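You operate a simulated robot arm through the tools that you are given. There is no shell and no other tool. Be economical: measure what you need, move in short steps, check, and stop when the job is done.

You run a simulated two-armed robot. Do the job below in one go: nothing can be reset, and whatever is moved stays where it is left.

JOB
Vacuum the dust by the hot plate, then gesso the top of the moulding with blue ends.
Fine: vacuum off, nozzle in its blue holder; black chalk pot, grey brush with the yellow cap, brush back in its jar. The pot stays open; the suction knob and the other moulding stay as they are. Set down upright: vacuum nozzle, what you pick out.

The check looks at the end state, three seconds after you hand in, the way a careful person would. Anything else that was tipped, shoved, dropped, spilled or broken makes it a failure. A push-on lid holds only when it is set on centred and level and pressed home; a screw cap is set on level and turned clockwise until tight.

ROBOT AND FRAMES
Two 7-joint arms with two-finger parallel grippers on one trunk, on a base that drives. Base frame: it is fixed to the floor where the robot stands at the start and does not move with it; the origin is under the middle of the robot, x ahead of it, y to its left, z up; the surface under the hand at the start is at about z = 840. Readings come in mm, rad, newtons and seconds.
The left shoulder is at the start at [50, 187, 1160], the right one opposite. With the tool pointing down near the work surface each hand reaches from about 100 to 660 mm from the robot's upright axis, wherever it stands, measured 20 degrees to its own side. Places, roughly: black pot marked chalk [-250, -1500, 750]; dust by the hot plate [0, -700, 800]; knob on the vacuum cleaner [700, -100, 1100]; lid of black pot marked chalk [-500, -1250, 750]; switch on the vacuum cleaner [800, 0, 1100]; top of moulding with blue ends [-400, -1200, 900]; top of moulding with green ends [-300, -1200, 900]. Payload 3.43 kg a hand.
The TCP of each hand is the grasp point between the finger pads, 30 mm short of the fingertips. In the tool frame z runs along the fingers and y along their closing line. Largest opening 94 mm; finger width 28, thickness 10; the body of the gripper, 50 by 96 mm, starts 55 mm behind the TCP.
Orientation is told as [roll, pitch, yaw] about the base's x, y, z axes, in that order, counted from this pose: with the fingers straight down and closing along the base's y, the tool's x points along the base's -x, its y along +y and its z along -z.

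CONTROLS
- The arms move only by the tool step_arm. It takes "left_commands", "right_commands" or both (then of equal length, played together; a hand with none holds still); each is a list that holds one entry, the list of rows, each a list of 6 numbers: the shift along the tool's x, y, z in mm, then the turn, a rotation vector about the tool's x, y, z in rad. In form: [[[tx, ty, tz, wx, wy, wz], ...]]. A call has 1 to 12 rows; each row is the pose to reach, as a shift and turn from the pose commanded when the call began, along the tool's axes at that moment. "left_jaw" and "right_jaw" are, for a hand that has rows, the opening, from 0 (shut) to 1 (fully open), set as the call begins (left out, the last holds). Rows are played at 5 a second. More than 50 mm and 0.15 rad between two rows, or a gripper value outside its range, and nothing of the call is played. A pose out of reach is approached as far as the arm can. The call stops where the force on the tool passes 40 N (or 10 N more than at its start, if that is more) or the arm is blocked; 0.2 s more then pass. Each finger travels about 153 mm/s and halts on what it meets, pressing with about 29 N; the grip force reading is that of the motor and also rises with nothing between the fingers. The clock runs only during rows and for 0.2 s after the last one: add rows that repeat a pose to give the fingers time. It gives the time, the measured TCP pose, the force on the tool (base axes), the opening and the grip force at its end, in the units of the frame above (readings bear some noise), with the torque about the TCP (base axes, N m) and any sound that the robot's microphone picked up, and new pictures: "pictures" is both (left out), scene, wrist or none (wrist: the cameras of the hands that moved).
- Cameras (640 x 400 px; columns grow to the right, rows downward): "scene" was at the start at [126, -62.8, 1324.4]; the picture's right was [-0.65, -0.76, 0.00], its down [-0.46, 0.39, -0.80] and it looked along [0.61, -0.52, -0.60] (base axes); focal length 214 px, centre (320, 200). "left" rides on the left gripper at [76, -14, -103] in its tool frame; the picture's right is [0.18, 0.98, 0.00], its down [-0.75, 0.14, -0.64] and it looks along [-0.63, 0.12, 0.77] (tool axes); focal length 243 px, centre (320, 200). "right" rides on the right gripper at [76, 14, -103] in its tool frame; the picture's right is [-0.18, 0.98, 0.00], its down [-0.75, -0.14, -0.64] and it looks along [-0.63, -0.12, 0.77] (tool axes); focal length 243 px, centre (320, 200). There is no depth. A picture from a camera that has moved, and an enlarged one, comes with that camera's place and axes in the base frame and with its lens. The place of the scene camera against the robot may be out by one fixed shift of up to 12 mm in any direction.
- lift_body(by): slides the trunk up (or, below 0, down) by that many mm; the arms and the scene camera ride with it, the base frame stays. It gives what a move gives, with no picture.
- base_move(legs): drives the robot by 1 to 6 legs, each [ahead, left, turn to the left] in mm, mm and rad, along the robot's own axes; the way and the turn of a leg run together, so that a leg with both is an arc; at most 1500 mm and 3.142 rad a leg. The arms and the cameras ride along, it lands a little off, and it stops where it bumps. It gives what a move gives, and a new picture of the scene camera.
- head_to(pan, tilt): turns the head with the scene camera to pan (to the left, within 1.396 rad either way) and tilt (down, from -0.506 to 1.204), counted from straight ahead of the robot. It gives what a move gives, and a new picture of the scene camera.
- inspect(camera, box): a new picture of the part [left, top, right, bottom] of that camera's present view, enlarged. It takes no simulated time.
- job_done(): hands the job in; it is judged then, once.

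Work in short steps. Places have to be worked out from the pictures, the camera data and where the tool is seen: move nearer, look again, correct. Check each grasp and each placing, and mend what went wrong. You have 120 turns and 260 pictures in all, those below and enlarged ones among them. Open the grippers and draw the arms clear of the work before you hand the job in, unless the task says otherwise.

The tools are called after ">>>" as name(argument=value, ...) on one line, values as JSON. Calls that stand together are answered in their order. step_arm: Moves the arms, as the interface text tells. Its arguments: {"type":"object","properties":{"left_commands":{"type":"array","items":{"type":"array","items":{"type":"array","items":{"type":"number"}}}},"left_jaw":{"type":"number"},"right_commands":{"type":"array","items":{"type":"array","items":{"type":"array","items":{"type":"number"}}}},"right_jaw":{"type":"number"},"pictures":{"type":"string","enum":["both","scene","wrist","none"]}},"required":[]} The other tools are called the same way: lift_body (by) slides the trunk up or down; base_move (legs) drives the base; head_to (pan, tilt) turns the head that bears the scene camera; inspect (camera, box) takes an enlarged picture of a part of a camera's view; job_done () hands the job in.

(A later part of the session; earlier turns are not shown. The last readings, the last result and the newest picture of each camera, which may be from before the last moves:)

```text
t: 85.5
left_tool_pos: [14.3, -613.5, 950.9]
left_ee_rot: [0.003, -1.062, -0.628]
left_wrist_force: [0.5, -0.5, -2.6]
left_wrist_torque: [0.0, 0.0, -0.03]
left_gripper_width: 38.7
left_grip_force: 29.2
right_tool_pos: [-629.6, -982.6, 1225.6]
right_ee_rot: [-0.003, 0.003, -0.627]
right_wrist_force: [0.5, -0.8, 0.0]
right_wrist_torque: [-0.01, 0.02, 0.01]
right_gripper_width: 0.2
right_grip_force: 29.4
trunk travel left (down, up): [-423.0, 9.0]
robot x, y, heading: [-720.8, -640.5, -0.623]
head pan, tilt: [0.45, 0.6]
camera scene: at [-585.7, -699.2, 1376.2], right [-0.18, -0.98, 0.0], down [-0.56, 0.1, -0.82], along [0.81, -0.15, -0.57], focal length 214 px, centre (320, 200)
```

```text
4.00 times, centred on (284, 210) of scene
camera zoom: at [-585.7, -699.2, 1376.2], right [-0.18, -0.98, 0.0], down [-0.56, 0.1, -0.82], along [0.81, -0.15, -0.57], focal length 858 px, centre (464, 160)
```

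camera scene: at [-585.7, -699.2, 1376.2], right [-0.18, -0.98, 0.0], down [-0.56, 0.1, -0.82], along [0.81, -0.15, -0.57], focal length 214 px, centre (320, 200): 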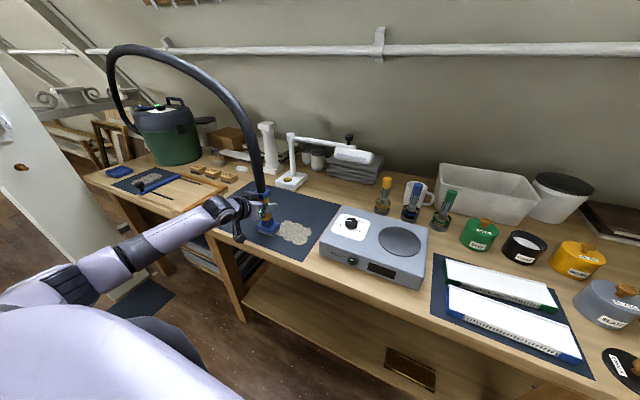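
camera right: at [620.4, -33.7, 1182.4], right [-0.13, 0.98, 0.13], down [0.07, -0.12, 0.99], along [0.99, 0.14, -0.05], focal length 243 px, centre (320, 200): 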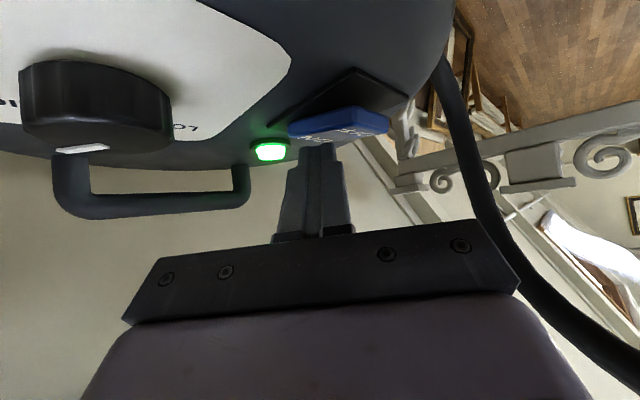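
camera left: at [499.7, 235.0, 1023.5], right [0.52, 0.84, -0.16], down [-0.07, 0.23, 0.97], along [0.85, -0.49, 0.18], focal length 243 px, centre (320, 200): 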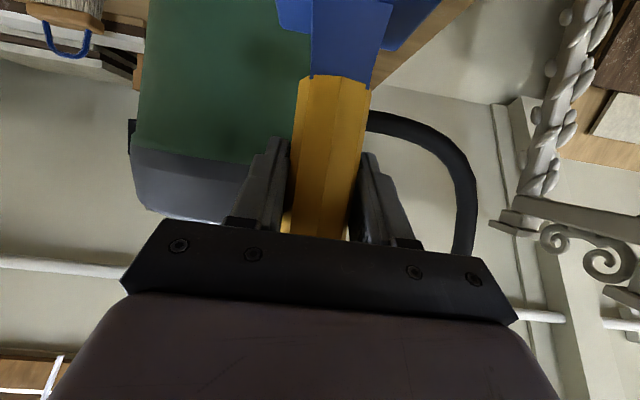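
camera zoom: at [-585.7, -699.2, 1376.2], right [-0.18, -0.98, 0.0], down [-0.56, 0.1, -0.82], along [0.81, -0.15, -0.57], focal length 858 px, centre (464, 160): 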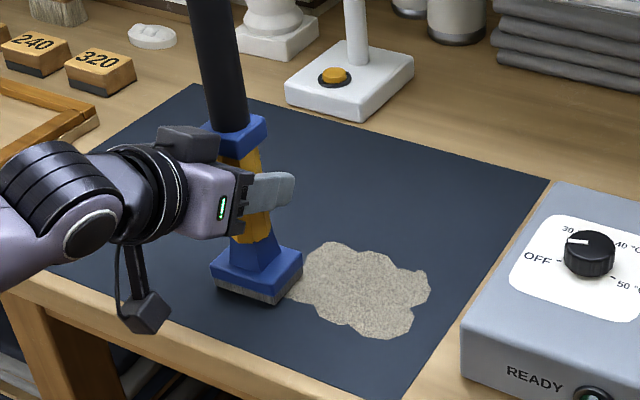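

The foot sits at the mat by the dust edge. Sweep a raster: lane at the front, middle, then back.

>>> step_arm(left_commands=[[[3, -37, 1.5, 0, 0, 0], [3, -75, 1.5, 0, 0, 0], [3, -112, 1.5, 0, 0, 0], [3, -150, 1.5, 0, 0, 0], [-16, -150, 35, 0, 0, 0], [-16, -112, 35, 0, 0, 0], [-16, -75, 35, 0, 0, 0], [-16, -37, 35, 0, 0, 0], [-16, -10, 35, 0, 0, 0], [-34, -20, 68, 0, 0, 0], [-34, -60, 68, 0, 0, 0], [-34, -100, 68, 0, 0, 0]]], pictures="none")

>>> inspect(camera="scene", box=[220, 160, 348, 260])

```text
t: 88.1
left_tool_pos: [14.2, -740.5, 949.6]
left_ee_rot: [0.002, -1.061, -0.63]
left_wrist_force: [0.6, -0.3, -2.3]
left_wrist_torque: [-0.02, -0.01, 0.0]
left_gripper_width: 38.5
left_grip_force: 28.6
right_tool_pos: [-629.7, -984.5, 1225.3]
right_ee_rot: [-0.002, 0.004, -0.626]
right_wrist_force: [-0.9, 0.3, -0.1]
right_wrist_torque: [-0.03, 0.0, 0.03]
right_gripper_width: 0.0
right_grip_force: 29.2
trunk travel left (down, up): [-423.0, 9.0]
robot x, y, heading: [-726.0, -642.7, -0.635]
head pan, tilt: [0.45, 0.6]
```

```text
4.00 times, centred on (284, 210) of scene
camera zoom: at [-586.0, -700.0, 1376.2], right [-0.18, -0.98, 0.0], down [-0.56, 0.1, -0.82], along [0.81, -0.15, -0.57], focal length 858 px, centre (464, 160)
```

zoom: 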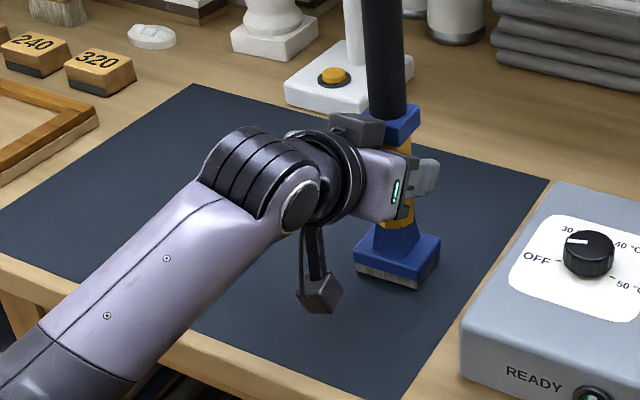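

The dust seems gone. Finish the lane, lift, and look from the side.

>>> step_arm(left_commands=[[[0, -30, 0, 0, 0, 0], [-26, -10, -15, 0, 0, 0], [-52, 20, -29, 0, 0, 0], [-79, 60, -44, 0, 0, 0], [-79, 105, -44, 0, 0, 0], [-79, 150, -44, 0, 0, 0]]], pictures="none")

>>> inspect(camera="scene", box=[200, 160, 360, 270])

```text
refused: row 4 steps farther than a row can; nothing moved
```

```text
3.64 times, centred on (280, 215) of scene
camera zoom: at [-586.0, -700.0, 1376.2], right [-0.18, -0.98, 0.0], down [-0.56, 0.1, -0.82], along [0.81, -0.15, -0.57], focal length 780 px, centre (466, 146)
```

zoom: 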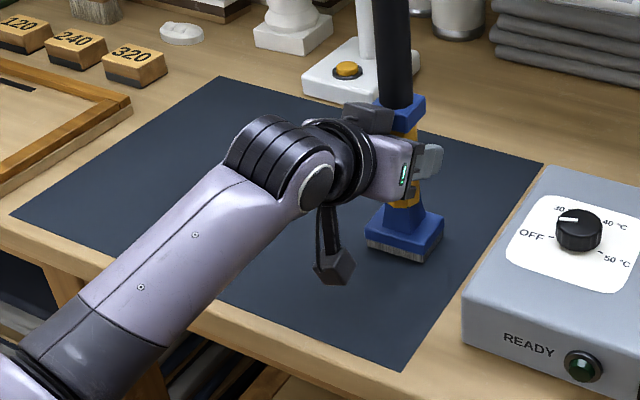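

Redo the lift with smaller rows.

>>> step_arm(left_commands=[[[0, -30, 0, 0, 0, 0], [-26, -10, -15, 0, 0, 0], [-52, 20, -29, 0, 0, 0], [-79, 45, -44, 0, 0, 0], [-79, 90, -44, 0, 0, 0], [-79, 135, -44, 0, 0, 0]]], pictures="none")

>>> inspect(camera="scene", box=[200, 160, 360, 270])

```text
t: 89.5
left_tool_pos: [96.5, -633.3, 1038.3]
left_ee_rot: [0.002, -1.061, -0.628]
left_wrist_force: [0.1, 0.0, -2.8]
left_wrist_torque: [-0.01, 0.02, 0.01]
left_gripper_width: 38.5
left_grip_force: 28.8
right_tool_pos: [-629.4, -982.1, 1225.0]
right_ee_rot: [-0.003, 0.003, -0.626]
right_wrist_force: [0.6, -0.3, 0.9]
right_wrist_torque: [0.01, 0.0, -0.03]
right_gripper_width: 0.0
right_grip_force: 28.5
trunk travel left (down, up): [-423.0, 9.0]
robot x, y, heading: [-724.8, -641.3, -0.622]
head pan, tilt: [0.45, 0.6]
```

```text
3.64 times, centred on (280, 215) of scene
camera zoom: at [-585.7, -698.9, 1376.2], right [-0.18, -0.98, 0.0], down [-0.56, 0.1, -0.82], along [0.81, -0.15, -0.57], focal length 780 px, centre (466, 146)
```

zoom: 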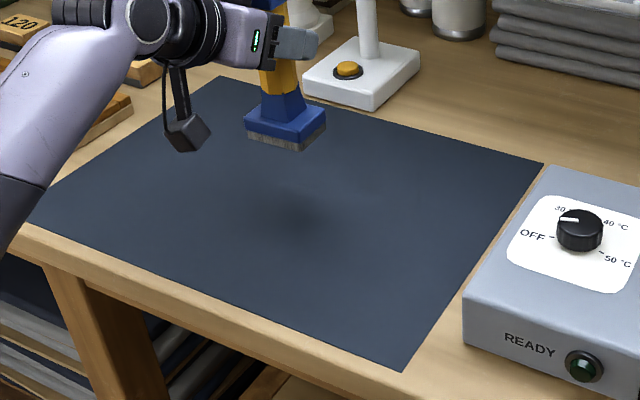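

The mat is clean. While here, I enlarge the brushes, pots and mouldings for planning.

>>> inspect(camera="scene", box=[365, 160, 475, 240])

>>> inspect(camera="scene", box=[420, 200, 640, 390])

```text
5.00 times, centred on (420, 200) of scene
camera zoom: at [-585.7, -698.9, 1376.2], right [-0.18, -0.98, 0.0], down [-0.56, 0.1, -0.82], along [0.81, -0.15, -0.57], focal length 1072 px, centre (-180, 200)
```

zoom: 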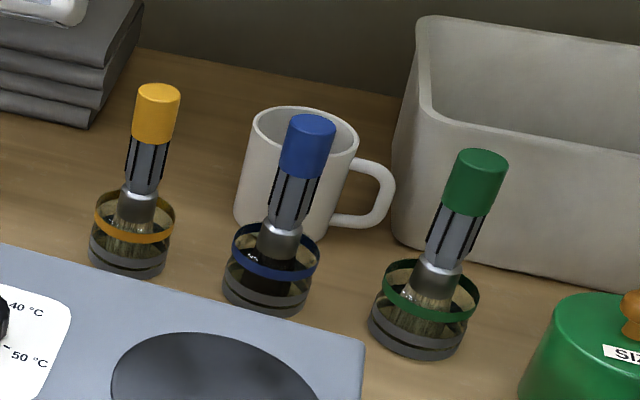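

```text
2.11 times, centred on (530, 295) of scene
camera zoom: at [-585.7, -698.9, 1376.2], right [-0.18, -0.98, 0.0], down [-0.56, 0.1, -0.82], along [0.81, -0.15, -0.57], focal length 452 px, centre (-122, 0)
```

zoom: 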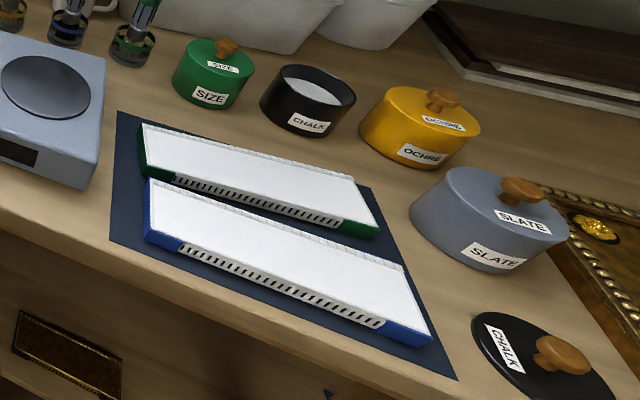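

Brush with yellow cap stands in a yellow-ringed jar behind the hot plate; chalk pot is open. Now return the nozzle: bring the hand back to the carry pose and drive back along the bench.

>>> step_arm(left_commands=[[[13, -28, -23, 0, 0, 0], [26, -57, -46, 0, 0, 0], [38, -85, -68, 0, 0, 0]]], pictures="none")

>>> base_move(legs=[[-170, 0, -0.02], [0, 1040, 0]])

>>> head_to(pan=0.5, tilt=0.6)

```text
t: 90.3
left_tool_pos: [-17.8, -654.5, 1038.3]
left_ee_rot: [0.001, -1.062, -0.627]
left_wrist_force: [-0.6, -0.5, -2.1]
left_wrist_torque: [0.07, -0.01, 0.02]
left_gripper_width: 38.5
left_grip_force: 29.5
right_tool_pos: [-629.7, -983.0, 1225.5]
right_ee_rot: [-0.001, 0.001, -0.626]
right_wrist_force: [-0.5, 0.2, -0.6]
right_wrist_torque: [0.03, 0.0, 0.01]
right_gripper_width: 0.3
right_grip_force: 28.7
trunk travel left (down, up): [-423.0, 9.0]
robot x, y, heading: [-720.3, -639.7, -0.63]
head pan, tilt: [0.45, 0.6]
```

```text
t: 100.9
left_tool_pos: [480.2, 253.0, 1037.6]
left_ee_rot: [0.001, -1.059, -0.661]
left_wrist_force: [0.1, 0.1, -1.3]
left_wrist_torque: [-0.02, -0.01, 0.02]
left_gripper_width: 38.1
left_grip_force: 29.0
right_tool_pos: [-141.9, -55.2, 1225.5]
right_ee_rot: [-0.003, 0.003, -0.66]
right_wrist_force: [0.5, 0.1, 0.6]
right_wrist_torque: [-0.02, 0.02, 0.01]
right_gripper_width: 0.0
right_grip_force: 28.8
trunk travel left (down, up): [-423.0, 9.0]
robot x, y, heading: [-223.4, 284.8, -0.658]
head pan, tilt: [0.45, 0.6]
camera scene: at [-89.4, 225.9, 1376.2], right [-0.21, -0.98, 0.0], down [-0.55, 0.12, -0.82], along [0.81, -0.17, -0.57], focal length 214 px, centre (320, 200)
```

scene: 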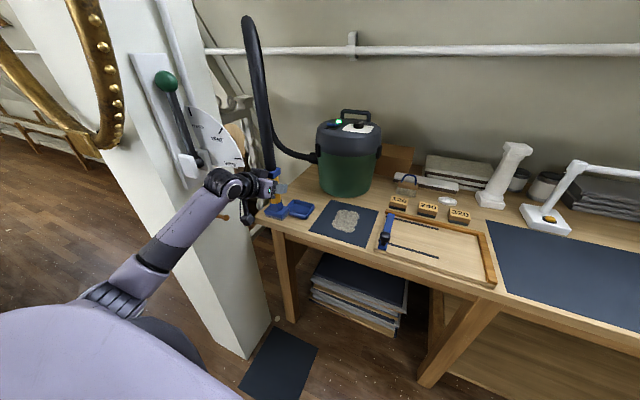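

```text
t: 101.5
left_tool_pos: [481.2, 252.0, 1039.1]
left_ee_rot: [0.001, -1.059, -0.66]
left_wrist_force: [0.2, -0.9, -1.6]
left_wrist_torque: [0.0, 0.01, 0.02]
left_gripper_width: 38.4
left_grip_force: 29.3
right_tool_pos: [-141.9, -55.9, 1225.5]
right_ee_rot: [-0.002, 0.003, -0.66]
right_wrist_force: [0.2, -0.3, 1.0]
right_wrist_torque: [0.04, -0.03, -0.02]
right_gripper_width: 0.0
right_grip_force: 29.4
trunk travel left (down, up): [-423.0, 9.0]
robot x, y, heading: [-224.9, 285.1, -0.664]
head pan, tilt: [0.499, 0.6]
camera scene: at [-88.6, 230.1, 1376.2], right [-0.16, -0.99, 0.0], down [-0.56, 0.09, -0.82], along [0.81, -0.13, -0.57], focal length 214 px, centre (320, 200)
```

scene: 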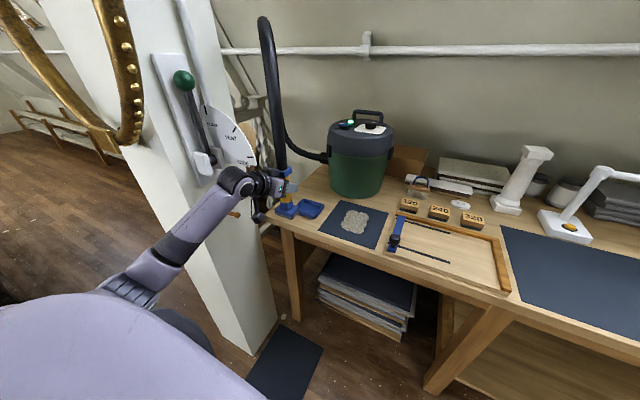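

Nearly back in line. Ease the base ahead 125 mm with a tiny heading correction.

>>> base_move(legs=[[125, 0, 0.016]])

>>> inspect(camera="scene", box=[220, 140, 348, 240])

```text
t: 102.7
left_tool_pos: [579.3, 188.1, 1037.1]
left_ee_rot: [0.0, -1.059, -0.644]
left_wrist_force: [-0.1, 0.3, -2.6]
left_wrist_torque: [-0.03, -0.03, 0.0]
left_gripper_width: 38.3
left_grip_force: 29.3
right_tool_pos: [-38.1, -128.6, 1226.4]
right_ee_rot: [-0.002, 0.004, -0.643]
right_wrist_force: [-0.1, 0.4, 0.1]
right_wrist_torque: [0.02, 0.0, 0.0]
right_gripper_width: 0.0
right_grip_force: 28.7
trunk travel left (down, up): [-423.0, 9.0]
robot x, y, heading: [-124.2, 210.0, -0.643]
head pan, tilt: [0.499, 0.6]
camera scene: at [10.4, 157.5, 1376.1], right [-0.14, -0.99, 0.0], down [-0.56, 0.08, -0.82], along [0.82, -0.12, -0.57], focal length 214 px, centre (320, 200)
```

scene: 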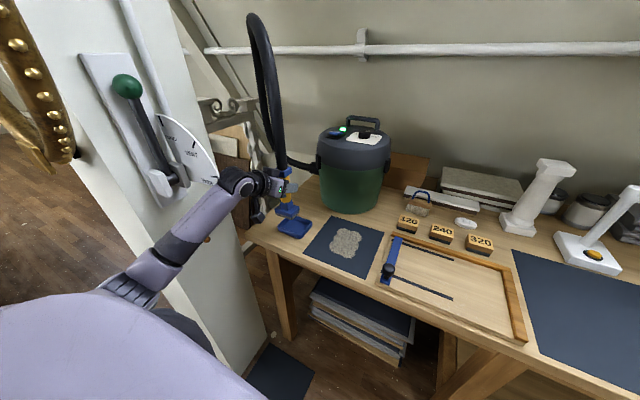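

```text
4.00 times, centred on (284, 190) of scene
camera zoom: at [10.4, 157.5, 1376.1], right [-0.14, -0.99, 0.0], down [-0.56, 0.08, -0.82], along [0.82, -0.12, -0.57], focal length 858 px, centre (464, 240)
```

zoom: 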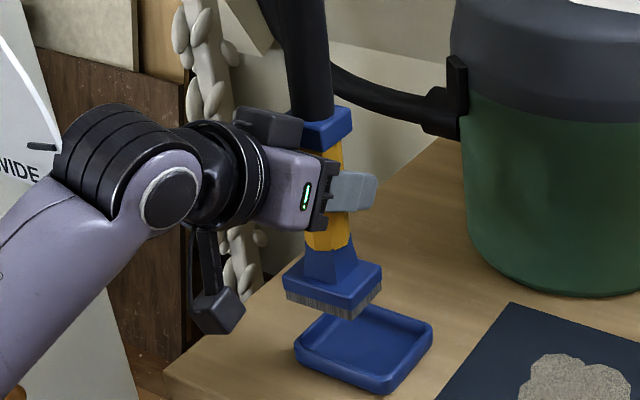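

Move over the tray (34 mm ahead, 3 mm left) at height and check.

>>> step_arm(left_commands=[[[-8, 1, 15, 0, 0, 0], [-17, 3, 30, 0, 0, 0], [14, 3, 47, 0, 0, 0], [14, 3, 47, 0, 0, 0]]], pictures="wrist")

>>> inspect(camera="scene", box=[240, 160, 336, 240])

```text
t: 103.7
left_tool_pos: [608.3, 172.1, 1002.6]
left_ee_rot: [0.002, -1.06, -0.644]
left_wrist_force: [-0.4, -1.1, -1.6]
left_wrist_torque: [0.01, -0.05, -0.03]
left_gripper_width: 38.2
left_grip_force: 29.3
right_tool_pos: [-40.3, -128.4, 1225.4]
right_ee_rot: [-0.004, 0.003, -0.643]
right_wrist_force: [-0.1, 0.6, -0.5]
right_wrist_torque: [-0.02, 0.01, 0.03]
right_gripper_width: 0.0
right_grip_force: 29.1
trunk travel left (down, up): [-423.0, 9.0]
robot x, y, heading: [-125.1, 213.4, -0.644]
head pan, tilt: [0.499, 0.6]
camera left: at [498.0, 237.0, 986.6], right [0.52, 0.84, -0.16], down [-0.07, 0.23, 0.97], along [0.85, -0.49, 0.18], focal length 243 px, centre (320, 200)
```

left: 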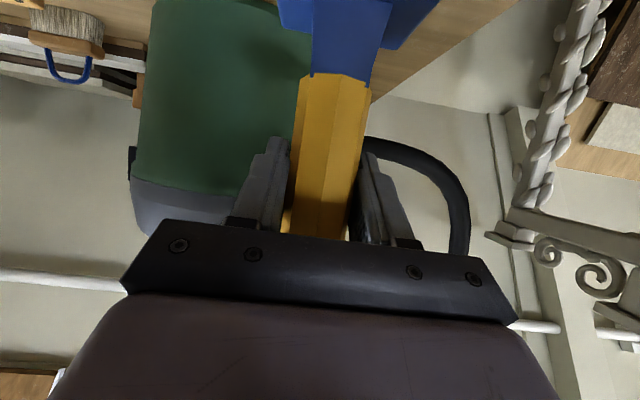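

```text
5.00 times, centred on (288, 200) of scene
camera zoom: at [9.4, 158.0, 1376.3], right [-0.14, -0.99, 0.0], down [-0.56, 0.08, -0.82], along [0.82, -0.12, -0.57], focal length 1072 px, centre (480, 200)
```

zoom: 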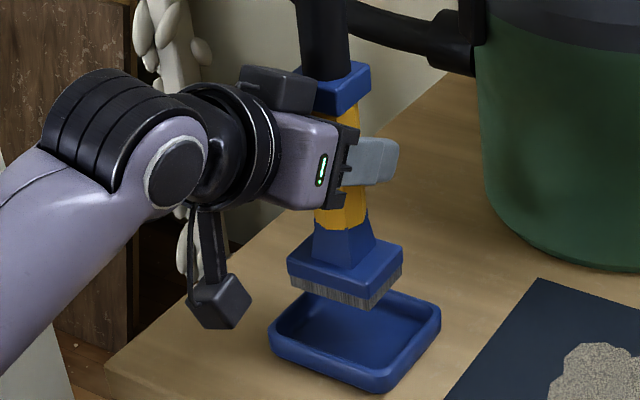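

Aligned over the tray. Lower it in, finishing gently.

>>> step_arm(left_commands=[[[17, -2, 11, 0, 0, 0], [34, -2, 21, 0, 0, 0], [40, -2, 24, 0, 0, 0], [43, -2, 26, 0, 0, 0], [45, -2, 27, 0, 0, 0]]], pictures="none")

>>> inspect(camera="scene", box=[240, 160, 336, 240])

```text
t: 104.9
left_tool_pos: [607.8, 169.2, 951.1]
left_ee_rot: [0.001, -1.062, -0.642]
left_wrist_force: [1.2, 0.9, -0.1]
left_wrist_torque: [0.1, 0.04, 0.01]
left_gripper_width: 38.6
left_grip_force: 28.5
right_tool_pos: [-39.5, -129.4, 1226.0]
right_ee_rot: [-0.002, 0.003, -0.644]
right_wrist_force: [-0.7, 0.6, 0.6]
right_wrist_torque: [0.02, -0.02, 0.01]
right_gripper_width: 0.0
right_grip_force: 29.4
trunk travel left (down, up): [-423.0, 9.0]
robot x, y, heading: [-125.7, 211.2, -0.646]
head pan, tilt: [0.499, 0.6]
```

```text
5.00 times, centred on (288, 200) of scene
camera zoom: at [9.3, 158.1, 1376.3], right [-0.14, -0.99, 0.0], down [-0.56, 0.08, -0.83], along [0.82, -0.12, -0.56], focal length 1072 px, centre (480, 200)
```

zoom: 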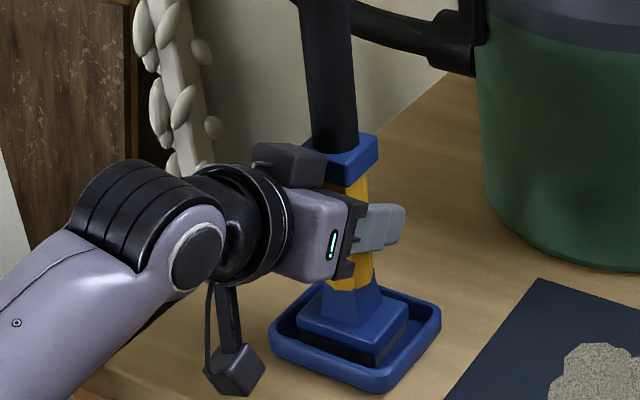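

Seated in the tray, weight off the hand. Open and draw straight back.

>>> step_arm(left_commands=[[[0, 0, 1, 0, 0, 0], [0, 0, 1, 0, 0, 0], [0, 0, 0, 0, 0, 0], [15, 0, -26, 0, 0, 0], [30, 0, -53, 0, 0, 0], [49, 0, -87, 0, 0, 0], [64, 0, -114, 0, 0, 0]]], left_jaw=1, pictures="none")

>>> inspect(camera="scene", box=[180, 100, 372, 260])

```text
t: 106.5
left_tool_pos: [502.1, 247.4, 950.9]
left_ee_rot: [0.003, -1.061, -0.644]
left_wrist_force: [-0.2, -0.8, 0.7]
left_wrist_torque: [0.02, -0.02, 0.01]
left_gripper_width: 93.9
left_grip_force: 0.1
right_tool_pos: [-40.2, -129.3, 1225.4]
right_ee_rot: [-0.001, 0.003, -0.643]
right_wrist_force: [0.2, -0.4, 0.5]
right_wrist_torque: [0.0, 0.04, 0.0]
right_gripper_width: 0.2
right_grip_force: 28.8
trunk travel left (down, up): [-423.0, 9.0]
robot x, y, heading: [-128.6, 212.7, -0.644]
head pan, tilt: [0.499, 0.6]
```

```text
2.50 times, centred on (276, 180) of scene
camera zoom: at [9.0, 158.3, 1376.3], right [-0.14, -0.99, 0.0], down [-0.56, 0.08, -0.83], along [0.82, -0.12, -0.56], focal length 536 px, centre (430, 250)
```

zoom: 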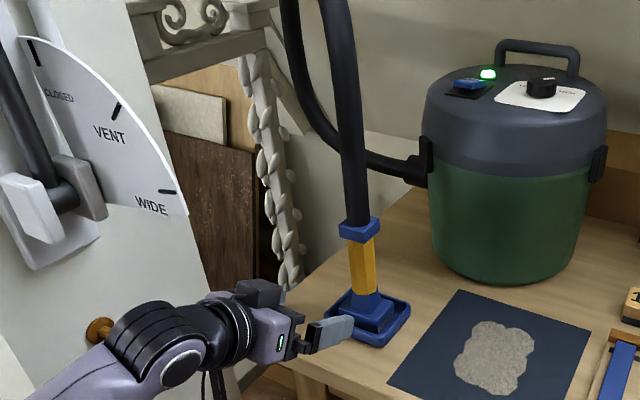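

Nozzle stands upright in its holder; other things untouched. Now tuck the left hand back (reverse of how it came) before the switch-off stance.

>>> step_arm(left_commands=[[[-29, 0, -16, 0, 0, 0], [-58, 0, -33, 0, 0, 0], [-87, 0, -49, 0, 0, 0], [-82, -15, -59, 0, 0.118, 0], [-76, -31, -68, 0, 0.236, 0], [-71, -46, -78, 0, 0.354, 0], [-65, -62, -88, 0, 0.472, 0], [-60, -77, -97, 0, 0.59, 0], [-55, -93, -107, 0, 0.708, 0], [-49, -108, -117, 0, 0.826, 0], [-44, -124, -126, 0, 0.944, 0], [-38, -140, -136, 0, 1.061, 0]]], pictures="none")

>>> step_arm(left_commands=[[[21, -42, 0, 0, 0, 0], [42, -84, 0, 0, 0, 0], [63, -126, 0, 0, 0, 0], [84, -168, 0, 0, 0, 0], [105, -210, 0, 0, 0, 0], [122, -249, 0, 0, 0, 0]]], pictures="none")

```text
t: 109.1
left_tool_pos: [338.4, 193.3, 1051.4]
left_ee_rot: [0.003, 0.002, -0.64]
left_wrist_force: [0.4, 0.9, 0.6]
left_wrist_torque: [0.0, 0.03, -0.03]
left_gripper_width: 93.8
left_grip_force: 0.1
right_tool_pos: [-39.0, -128.4, 1225.6]
right_ee_rot: [0.0, 0.002, -0.643]
right_wrist_force: [-0.2, -0.4, -0.1]
right_wrist_torque: [-0.01, 0.0, -0.03]
right_gripper_width: 0.0
right_grip_force: 28.6
trunk travel left (down, up): [-423.0, 9.0]
robot x, y, heading: [-125.8, 211.6, -0.644]
head pan, tilt: [0.499, 0.6]
```

```text
t: 110.5
left_tool_pos: [90.3, 69.3, 1050.6]
left_ee_rot: [0.001, 0.0, -0.64]
left_wrist_force: [-0.2, -1.5, -0.6]
left_wrist_torque: [-0.01, 0.0, -0.06]
left_gripper_width: 93.8
left_grip_force: 0.2
right_tool_pos: [-39.4, -129.1, 1225.9]
right_ee_rot: [0.0, 0.001, -0.642]
right_wrist_force: [-0.5, -0.4, 0.8]
right_wrist_torque: [0.04, -0.02, -0.02]
right_gripper_width: 0.0
right_grip_force: 29.0
trunk travel left (down, up): [-423.0, 9.0]
robot x, y, heading: [-126.5, 214.0, -0.643]
head pan, tilt: [0.499, 0.6]
```

Turn left 0.9 and drive straight in to the earlier switch stance at about (138,42).

>>> base_move(legs=[[0, 0, 0.9], [206, -228, 0]])

>>> head_to(pan=-0.1, tilt=0.5)

```text
t: 115.4
left_tool_pos: [379.2, 132.7, 1050.6]
left_ee_rot: [0.002, 0.002, 0.263]
left_wrist_force: [0.0, 0.6, -0.1]
left_wrist_torque: [0.02, 0.03, -0.01]
left_gripper_width: 94.0
left_grip_force: 0.0
right_tool_pos: [454.3, -91.2, 1225.6]
right_ee_rot: [0.001, 0.002, 0.261]
right_wrist_force: [0.1, 0.5, -0.9]
right_wrist_torque: [-0.01, 0.0, 0.0]
right_gripper_width: 0.1
right_grip_force: 29.4
trunk travel left (down, up): [-423.0, 9.0]
robot x, y, heading: [133.3, 54.2, 0.257]
head pan, tilt: [0.499, 0.6]
camera scene: at [253.5, 120.2, 1376.2], right [0.69, -0.73, 0.0], down [-0.41, -0.39, -0.83], along [0.6, 0.57, -0.56], focal length 214 px, centre (320, 200)
```

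scene: 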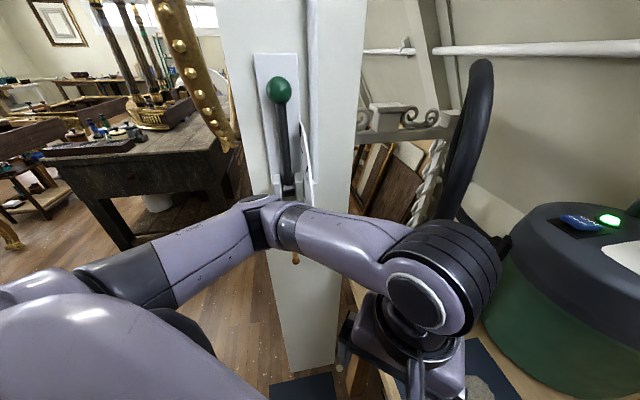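

```text
t: 116.4
left_tool_pos: [378.7, 133.4, 1050.5]
left_ee_rot: [0.0, -0.001, 0.262]
left_wrist_force: [0.1, -0.8, -0.4]
left_wrist_torque: [0.01, 0.0, 0.0]
left_gripper_width: 93.9
left_grip_force: 0.1
right_tool_pos: [452.7, -92.8, 1225.5]
right_ee_rot: [-0.001, 0.003, 0.262]
right_wrist_force: [-0.6, -0.7, 0.3]
right_wrist_torque: [0.02, 0.02, -0.02]
right_gripper_width: 0.0
right_grip_force: 29.3
trunk travel left (down, up): [-423.0, 9.0]
robot x, y, heading: [130.3, 50.7, 0.265]
head pan, tilt: [-0.099, 0.499]
camera scene: at [278.9, 74.2, 1385.3], right [0.16, -0.99, 0.0], down [-0.47, -0.08, -0.88], along [0.87, 0.14, -0.48], focal length 214 px, centre (320, 200)
```

scene: 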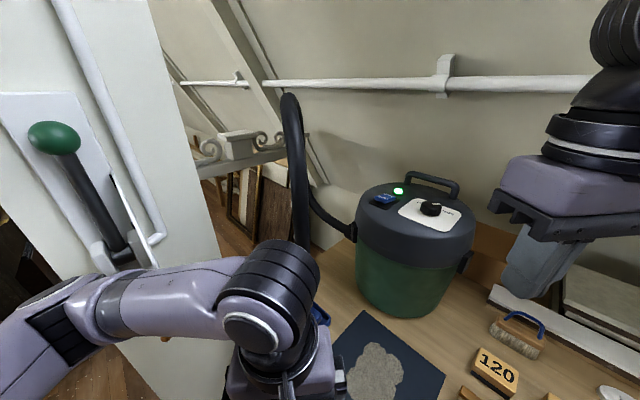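

Same stance regained. Bring the right fingertip over the OFF half (~(742,9)), tilting to 45°.

>>> step_arm(right_commands=[[[-41, 3, 0, 0, -0.116, 0], [-82, 7, 0, 0, -0.232, 0], [-122, 10, 0, 0, -0.348, 0], [-163, 14, 0, 0, -0.464, 0], [-203, 17, 5, 0, -0.58, 0], [-244, 20, 10, 0, -0.696, 0], [-284, 24, 18, 0, -0.81, 0]]], pictures="wrist")

```text
t: 118.0
left_tool_pos: [379.2, 133.8, 1051.5]
left_ee_rot: [0.003, 0.002, 0.259]
left_wrist_force: [0.2, 0.6, -0.5]
left_wrist_torque: [-0.01, -0.02, 0.01]
left_gripper_width: 94.0
left_grip_force: 0.0
right_tool_pos: [723.3, 2.6, 1203.3]
right_ee_rot: [0.0, -0.808, 0.261]
right_wrist_force: [0.1, -1.0, -0.6]
right_wrist_torque: [0.0, 0.01, 0.0]
right_gripper_width: 0.2
right_grip_force: 29.6
trunk travel left (down, up): [-423.0, 9.0]
robot x, y, heading: [132.7, 49.1, 0.254]
head pan, tilt: [-0.099, 0.499]
camera right: at [596.4, -15.4, 1219.0], right [-0.13, 0.98, 0.13], down [0.09, -0.12, 0.99], along [0.99, 0.14, -0.07], focal length 243 px, centre (320, 200)
```

right: 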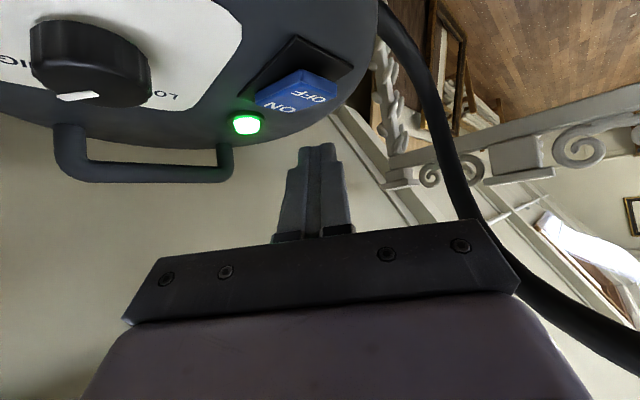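

Tip is right above OFF (~(737,10,1145)). Press down.

>>> step_arm(right_commands=[[[15, 3, 6, 0, 0, 0], [26, 3, 16, 0, 0, 0], [30, 3, 20.5, 0, 0, 0], [34.5, 3, 24.7, 0, 0, 0], [38, 3, 28, 0, 0, 0], [42, 3, 31.6, 0, 0, 0]]], pictures="wrist")

```text
t: 119.6
left_tool_pos: [376.4, 132.9, 1050.2]
left_ee_rot: [0.001, -0.002, 0.26]
left_wrist_force: [-0.3, -0.5, 0.2]
left_wrist_torque: [0.0, 0.0, 0.02]
left_gripper_width: 93.8
left_grip_force: 0.1
right_tool_pos: [713.4, 5.8, 1165.8]
right_ee_rot: [0.001, -0.836, 0.262]
right_wrist_force: [-10.7, -3.6, 12.6]
right_wrist_torque: [-0.18, 0.11, -0.06]
right_gripper_width: 0.2
right_grip_force: 29.0
trunk travel left (down, up): [-423.0, 9.0]
robot x, y, heading: [131.3, 51.3, 0.258]
head pan, tilt: [-0.099, 0.499]
heard: click
stopped in row 6 (right hand): the force on the tool passed its limit at 42 N (the readings are from after the stop); the commanded pose is now the measured one
camera right: at [587.9, -12.3, 1178.1], right [-0.14, 0.98, 0.14], down [0.07, -0.13, 0.99], along [0.99, 0.14, -0.05], focal length 243 px, centre (320, 200)
```

right: 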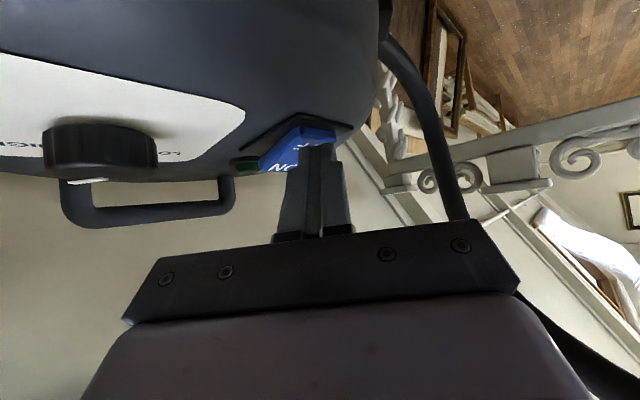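

Click heard, lamp dark: vacuum off. Retract the right hand as before and back out from the bench.

>>> step_arm(right_commands=[[[-22, 0, -21, 0, 0, 0], [-44, 0, -41, 0, 0, 0], [-20, 0, -70, 0, 0.1, 0], [10, 0, -103, 0, 0.22, 0], [40, 0, -136, 0, 0.34, 0], [70, 0, -168, 0, 0.46, 0], [100, 0, -200, 0, 0.58, 0], [130, 0, -233, 0, 0.7, 0], [160, 0, -265, 0, 0.836, 0]]], pictures="none")

>>> inspect(camera="scene", box=[340, 160, 490, 254])

>>> base_move(legs=[[-206, 228, 0], [0, 0, -0.9], [-60, -1200, 0]])

```text
t: 121.6
left_tool_pos: [380.0, 131.8, 1050.7]
left_ee_rot: [-0.001, -0.001, 0.26]
left_wrist_force: [0.6, 0.6, -0.5]
left_wrist_torque: [0.0, 0.01, 0.01]
left_gripper_width: 94.2
left_grip_force: 0.1
right_tool_pos: [423.7, -71.2, 1222.2]
right_ee_rot: [0.0, 0.009, 0.262]
right_wrist_force: [0.2, -0.4, -0.5]
right_wrist_torque: [0.01, 0.0, 0.0]
right_gripper_width: 0.0
right_grip_force: 28.8
trunk travel left (down, up): [-423.0, 9.0]
robot x, y, heading: [134.8, 49.9, 0.262]
head pan, tilt: [-0.099, 0.499]
```

```text
4.26 times, centred on (415, 207) of scene
camera zoom: at [278.7, 73.7, 1385.4], right [0.16, -0.99, 0.0], down [-0.47, -0.08, -0.88], along [0.87, 0.14, -0.48], focal length 913 px, centre (-84, 170)
```

zoom: 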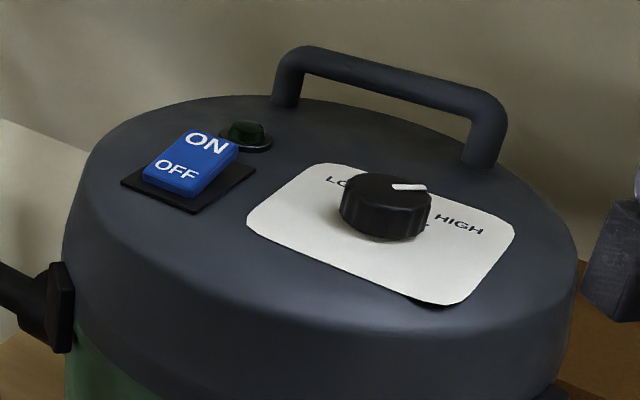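

```text
t: 137.2
left_tool_pos: [-683.6, -875.4, 1051.7]
left_ee_rot: [0.0, 0.0, -0.626]
left_wrist_force: [-0.6, -0.4, 0.0]
left_wrist_torque: [-0.01, 0.0, -0.02]
left_gripper_width: 93.7
left_grip_force: 0.1
right_tool_pos: [-814.2, -1039.6, 1222.1]
right_ee_rot: [0.0, 0.01, -0.628]
right_wrist_force: [0.3, 0.2, -0.7]
right_wrist_torque: [-0.01, -0.01, 0.02]
right_gripper_width: 0.0
right_grip_force: 29.2
trunk travel left (down, up): [-423.0, 9.0]
robot x, y, heading: [-903.3, -731.7, -0.628]
head pan, tilt: [-0.099, 0.499]
camera scene: at [-787.7, -836.2, 1385.4], right [-0.66, -0.75, 0.0], down [-0.36, 0.32, -0.88], along [0.66, -0.58, -0.48], focal length 214 px, centre (320, 200)
```

scene: 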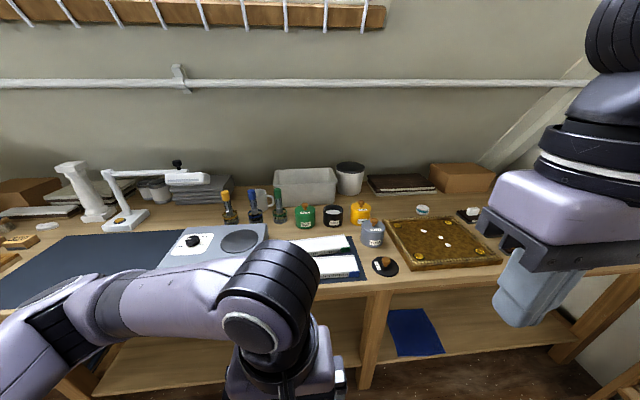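

Vacuum is off, knob as before. Now at the gesso end. Yellow-capped brush is about (51,-1071) with cap top z≈992. I'll use the right hand; drive to a stance left of the brush and nearer to the bench.

>>> base_move(legs=[[0, 470, -0.02], [310, 0, 0]])

>>> head_to(pan=-0.35, tilt=0.55)

```text
t: 143.6
left_tool_pos: [-167.3, -694.6, 1051.6]
left_ee_rot: [0.0, 0.0, -0.639]
left_wrist_force: [-0.2, -0.2, 0.9]
left_wrist_torque: [-0.02, -0.02, -0.01]
left_gripper_width: 93.8
left_grip_force: 0.2
right_tool_pos: [-298.8, -857.4, 1221.9]
right_ee_rot: [-0.001, 0.008, -0.639]
right_wrist_force: [0.5, 0.2, 0.3]
right_wrist_torque: [0.03, 0.03, 0.01]
right_gripper_width: 0.1
right_grip_force: 28.6
trunk travel left (down, up): [-423.0, 9.0]
robot x, y, heading: [-386.3, -551.4, -0.645]
head pan, tilt: [-0.099, 0.499]
stopped in leg 2: the robot was blocked; the commanded pose is now the measured one
camera scene: at [-270.5, -653.7, 1385.4], right [-0.67, -0.74, 0.0], down [-0.35, 0.32, -0.88], along [0.65, -0.59, -0.48], focal length 214 px, centre (320, 200)
```

scene: 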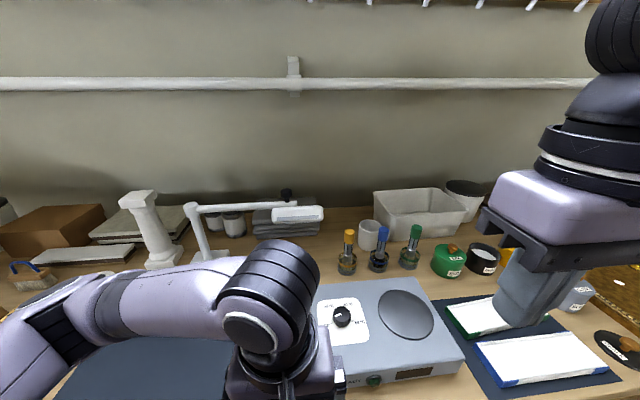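

```text
t: 144.4
left_tool_pos: [-167.1, -694.9, 1050.9]
left_ee_rot: [-0.001, 0.0, -0.639]
left_wrist_force: [-0.4, 0.1, -0.5]
left_wrist_torque: [0.01, 0.05, -0.01]
left_gripper_width: 94.2
left_grip_force: 0.0
right_tool_pos: [-298.7, -857.4, 1221.8]
right_ee_rot: [0.0, 0.008, -0.64]
right_wrist_force: [1.1, 0.6, -0.4]
right_wrist_torque: [0.01, 0.02, -0.03]
right_gripper_width: 0.0
right_grip_force: 29.5
trunk travel left (down, up): [-423.0, 9.0]
robot x, y, heading: [-387.1, -550.9, -0.64]
head pan, tilt: [-0.351, 0.55]
camera scene: at [-288.3, -667.6, 1380.8], right [-0.84, -0.55, 0.0], down [-0.29, 0.44, -0.85], along [0.47, -0.71, -0.52], focal length 214 px, centre (320, 200)
```

scene: 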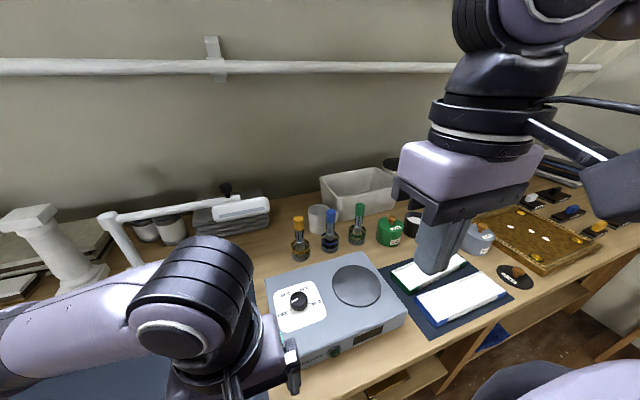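

Base stops at d≈25 here. The brush is at about (53,-1066), 660 ahead, 150 right. Extend the right hand with a 40° tilt to a pre-grasp point in front of it.

>>> step_arm(right_commands=[[[-38, 5, 21, 0, -0.088, 0], [-77, 11, 43, 0, -0.175, 0], [-115, 16, 64, 0, -0.263, 0], [-153, 22, 85, 0, -0.35, 0], [-192, 27, 106, 0, -0.438, 0], [-230, 32, 128, 0, -0.525, 0], [-269, 38, 149, 0, -0.613, 0], [-307, 43, 170, 0, -0.7, 0]]], right_jaw=0.7, pictures="both")

```text
t: 146.2
left_tool_pos: [-167.3, -693.6, 1050.6]
left_ee_rot: [0.002, 0.001, -0.639]
left_wrist_force: [0.0, 0.2, 1.0]
left_wrist_torque: [-0.02, -0.01, -0.01]
left_gripper_width: 93.9
left_grip_force: 0.0
right_tool_pos: [-42.9, -1013.5, 1056.6]
right_ee_rot: [0.001, -0.695, -0.641]
right_wrist_force: [-0.6, 0.0, 0.1]
right_wrist_torque: [0.03, 0.0, -0.02]
right_gripper_width: 65.6
right_grip_force: 0.1
right hand out of reach, approached as far as the arm can: row 8
trunk travel left (down, up): [-423.0, 9.0]
robot x, y, heading: [-387.1, -553.0, -0.639]
head pan, tilt: [-0.351, 0.55]
camera scene: at [-288.7, -667.6, 1380.8], right [-0.84, -0.55, 0.0], down [-0.29, 0.44, -0.85], along [0.47, -0.71, -0.52], focal length 214 px, centre (320, 200)
camera right: at [-134.8, -927.6, 1087.4], right [0.7, 0.7, 0.12], down [0.05, -0.22, 0.98], along [0.71, -0.68, -0.19], focal length 243 px, centre (320, 200)
```

scene: 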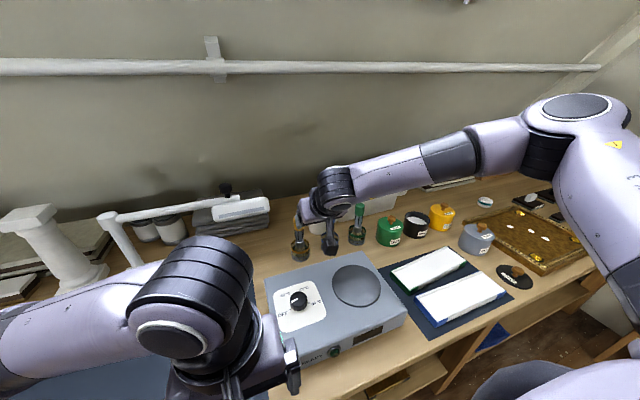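
right: 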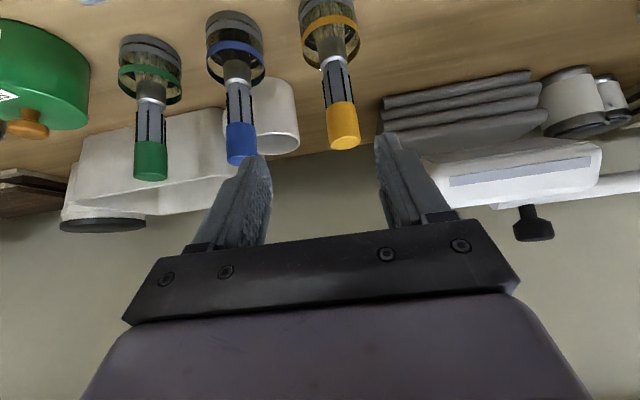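

The limit is arm posture again; turning the base ~0.5 rad left brings the right shoulder ~100 mm nearer. I retract a bit, shift right and turn, then nose in.

>>> step_arm(right_commands=[[[19, 0, -36, 0, 0, 0], [38, 0, -71, 0, 0, 0], [57, 0, -107, 0, 0, 0], [77, 0, -142, 0, 0, 0]]], pictures="none")

>>> base_move(legs=[[-60, -132, 0], [0, 0, 0.5], [50, -27, 0]])

```text
t: 147.2
left_tool_pos: [-168.1, -694.2, 1051.5]
left_ee_rot: [0.0, 0.0, -0.64]
left_wrist_force: [0.2, 0.5, -0.2]
left_wrist_torque: [0.01, -0.04, -0.02]
left_gripper_width: 94.0
left_grip_force: 0.0
right_tool_pos: [-165.1, -923.5, 1119.0]
right_ee_rot: [-0.001, -0.693, -0.641]
right_wrist_force: [0.9, -0.1, -0.5]
right_wrist_torque: [-0.01, 0.0, -0.02]
right_gripper_width: 65.9
right_grip_force: 0.1
trunk travel left (down, up): [-423.0, 9.0]
robot x, y, heading: [-385.6, -549.4, -0.641]
head pan, tilt: [-0.351, 0.55]
```

```text
t: 151.0
left_tool_pos: [-203.9, -677.4, 1051.4]
left_ee_rot: [0.002, 0.0, -0.139]
left_wrist_force: [0.5, -0.3, 0.2]
left_wrist_torque: [0.02, 0.05, -0.01]
left_gripper_width: 94.0
left_grip_force: 0.0
right_tool_pos: [-90.9, -878.1, 1118.4]
right_ee_rot: [0.001, -0.691, -0.141]
right_wrist_force: [0.5, 0.2, -0.5]
right_wrist_torque: [0.04, 0.0, 0.0]
right_gripper_width: 65.5
right_grip_force: 0.0
trunk travel left (down, up): [-423.0, 9.0]
robot x, y, heading: [-466.2, -655.4, -0.144]
head pan, tilt: [-0.351, 0.55]
camera scene: at [-325.9, -713.6, 1380.6], right [-0.47, -0.88, 0.0], down [-0.46, 0.25, -0.85], along [0.75, -0.4, -0.52], focal length 214 px, centre (320, 200)
```

scene: 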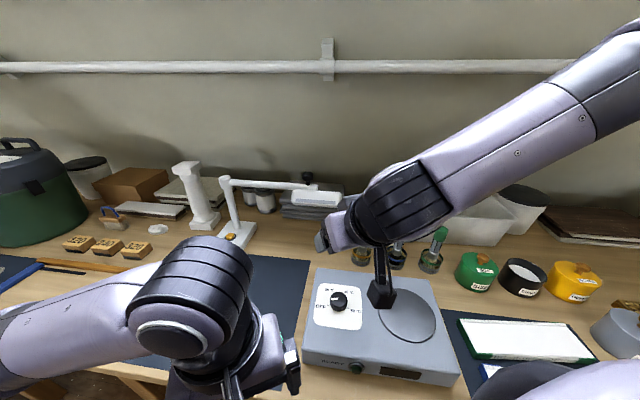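

Stance good: brush is now 572 ahead, 333 right of the base. Move to a pre-grasp 70 mm short of it.

>>> step_arm(right_commands=[[[1, -33, 33, 0, 0, 0], [3, -66, 65, 0, 0, 0], [4, -100, 98, 0, 0, 0], [6, -133, 130, 0, 0, 0], [7, -166, 163, 0, 0, 0]]], pictures="both")

```text
t: 152.2
left_tool_pos: [-204.8, -676.8, 1052.0]
left_ee_rot: [0.002, 0.0, -0.14]
left_wrist_force: [-0.8, -0.1, 1.1]
left_wrist_torque: [0.0, -0.03, 0.03]
left_gripper_width: 93.8
left_grip_force: 0.0
right_tool_pos: [-16.8, -1056.1, 988.7]
right_ee_rot: [-0.001, -0.69, -0.137]
right_wrist_force: [0.0, -0.1, -0.2]
right_wrist_torque: [-0.03, 0.03, 0.0]
right_gripper_width: 65.7
right_grip_force: 0.1
trunk travel left (down, up): [-423.0, 9.0]
robot x, y, heading: [-466.6, -653.9, -0.139]
head pan, tilt: [-0.351, 0.55]
camera scene: at [-326.6, -713.5, 1380.7], right [-0.47, -0.88, 0.0], down [-0.46, 0.25, -0.85], along [0.75, -0.4, -0.52], focal length 214 px, centre (320, 200)
camera right: at [-137.8, -1025.2, 1018.8], right [0.28, 0.95, 0.12], down [0.15, -0.16, 0.98], along [0.95, -0.25, -0.19], focal length 243 px, centre (320, 200)
```

scene: 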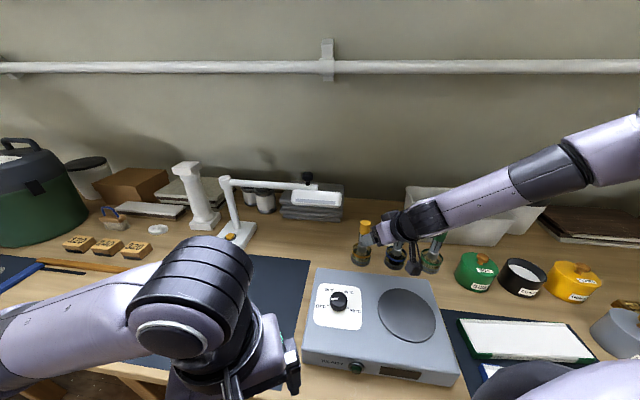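
right: 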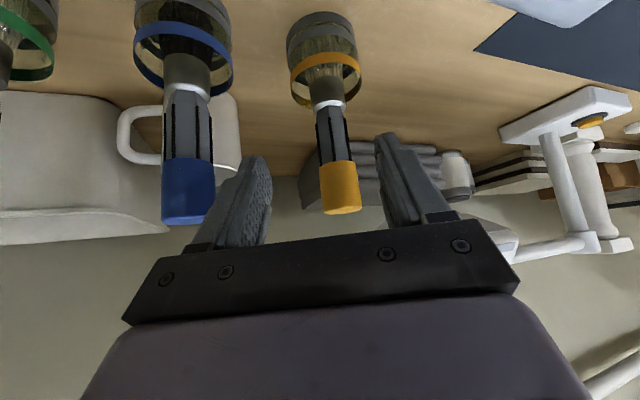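

The brush stands between the fingers, ~5 mm left of centre. Lower to z≈941 and slide forward onto the grey handle.

>>> step_arm(right_commands=[[[15, 5, 18, 0, 0, 0], [31, 5, 37, 0, 0, 0], [17, 5, 48, 0, 0, 0], [4, 5, 59, 0, 0, 0], [-9, 5, 70, 0, 0, 0], [-20, 5, 79, 0, 0, 0]]], pictures="both")

```text
t: 153.6
left_tool_pos: [-203.7, -676.4, 1050.2]
left_ee_rot: [-0.001, 0.001, -0.143]
left_wrist_force: [0.3, -0.1, -0.8]
left_wrist_torque: [0.0, -0.03, -0.01]
left_gripper_width: 94.0
left_grip_force: 0.0
right_tool_pos: [49.7, -1058.9, 940.7]
right_ee_rot: [0.0, -0.691, -0.14]
right_wrist_force: [-0.4, 0.0, 0.2]
right_wrist_torque: [-0.02, -0.01, 0.01]
right_gripper_width: 65.8
right_grip_force: 0.1
trunk travel left (down, up): [-423.0, 9.0]
robot x, y, heading: [-467.9, -657.0, -0.137]
head pan, tilt: [-0.351, 0.55]
camera scene: at [-326.8, -712.8, 1380.8], right [-0.47, -0.88, 0.0], down [-0.46, 0.25, -0.85], along [0.75, -0.4, -0.52], focal length 214 px, centre (320, 200)
camera right: at [-72.0, -1027.3, 970.6], right [0.28, 0.95, 0.12], down [0.15, -0.16, 0.97], along [0.95, -0.25, -0.19], focal length 243 px, centre (320, 200)
```

scene: 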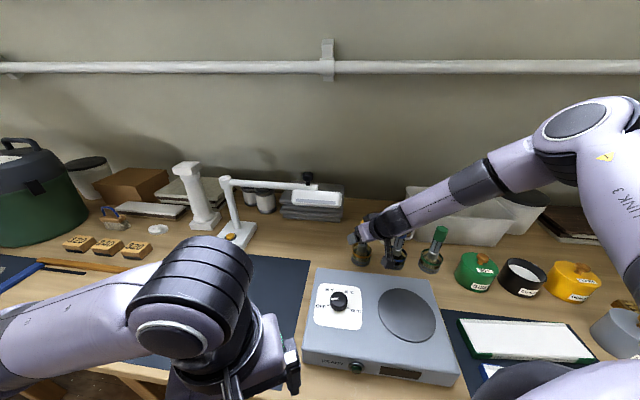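
right: 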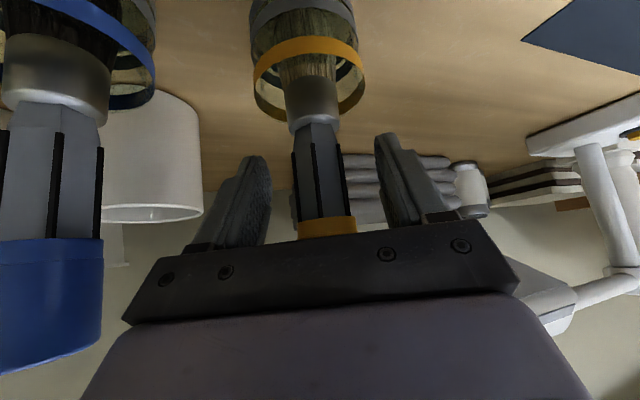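

Handle centred between the pads. Close the grip.

>>> step_arm(right_commands=[[[0, 0, 0, 0, 0, 0], [0, 0, 0, 0, 0, 0], [0, 0, 0, 0, 0, 0]]], right_jaw=0, pictures="wrist")

```text
t: 154.4
left_tool_pos: [-204.2, -677.0, 1051.1]
left_ee_rot: [0.003, 0.0, -0.14]
left_wrist_force: [-1.0, 0.2, 0.4]
left_wrist_torque: [-0.02, 0.02, -0.02]
left_gripper_width: 93.8
left_grip_force: 0.0
right_tool_pos: [49.0, -1059.0, 940.5]
right_ee_rot: [0.001, -0.69, -0.14]
right_wrist_force: [0.2, -0.1, 0.8]
right_wrist_torque: [-0.01, 0.03, -0.02]
right_gripper_width: 28.0
right_grip_force: 29.4
trunk travel left (down, up): [-423.0, 9.0]
robot x, y, heading: [-467.0, -655.8, -0.144]
head pan, tilt: [-0.351, 0.55]
camera right: at [-72.1, -1027.4, 970.7], right [0.28, 0.95, 0.12], down [0.15, -0.16, 0.98], along [0.95, -0.25, -0.19], focal length 243 px, centre (320, 200)
```

right: 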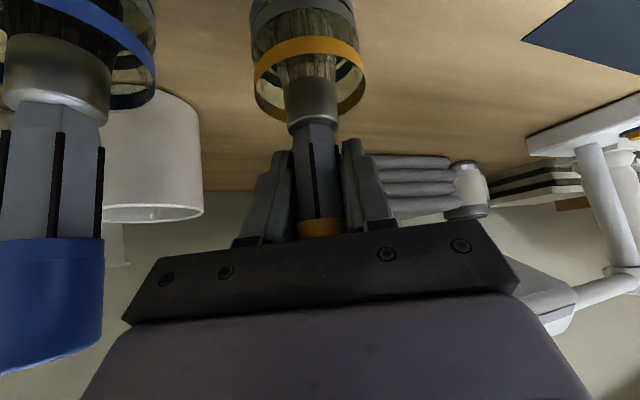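

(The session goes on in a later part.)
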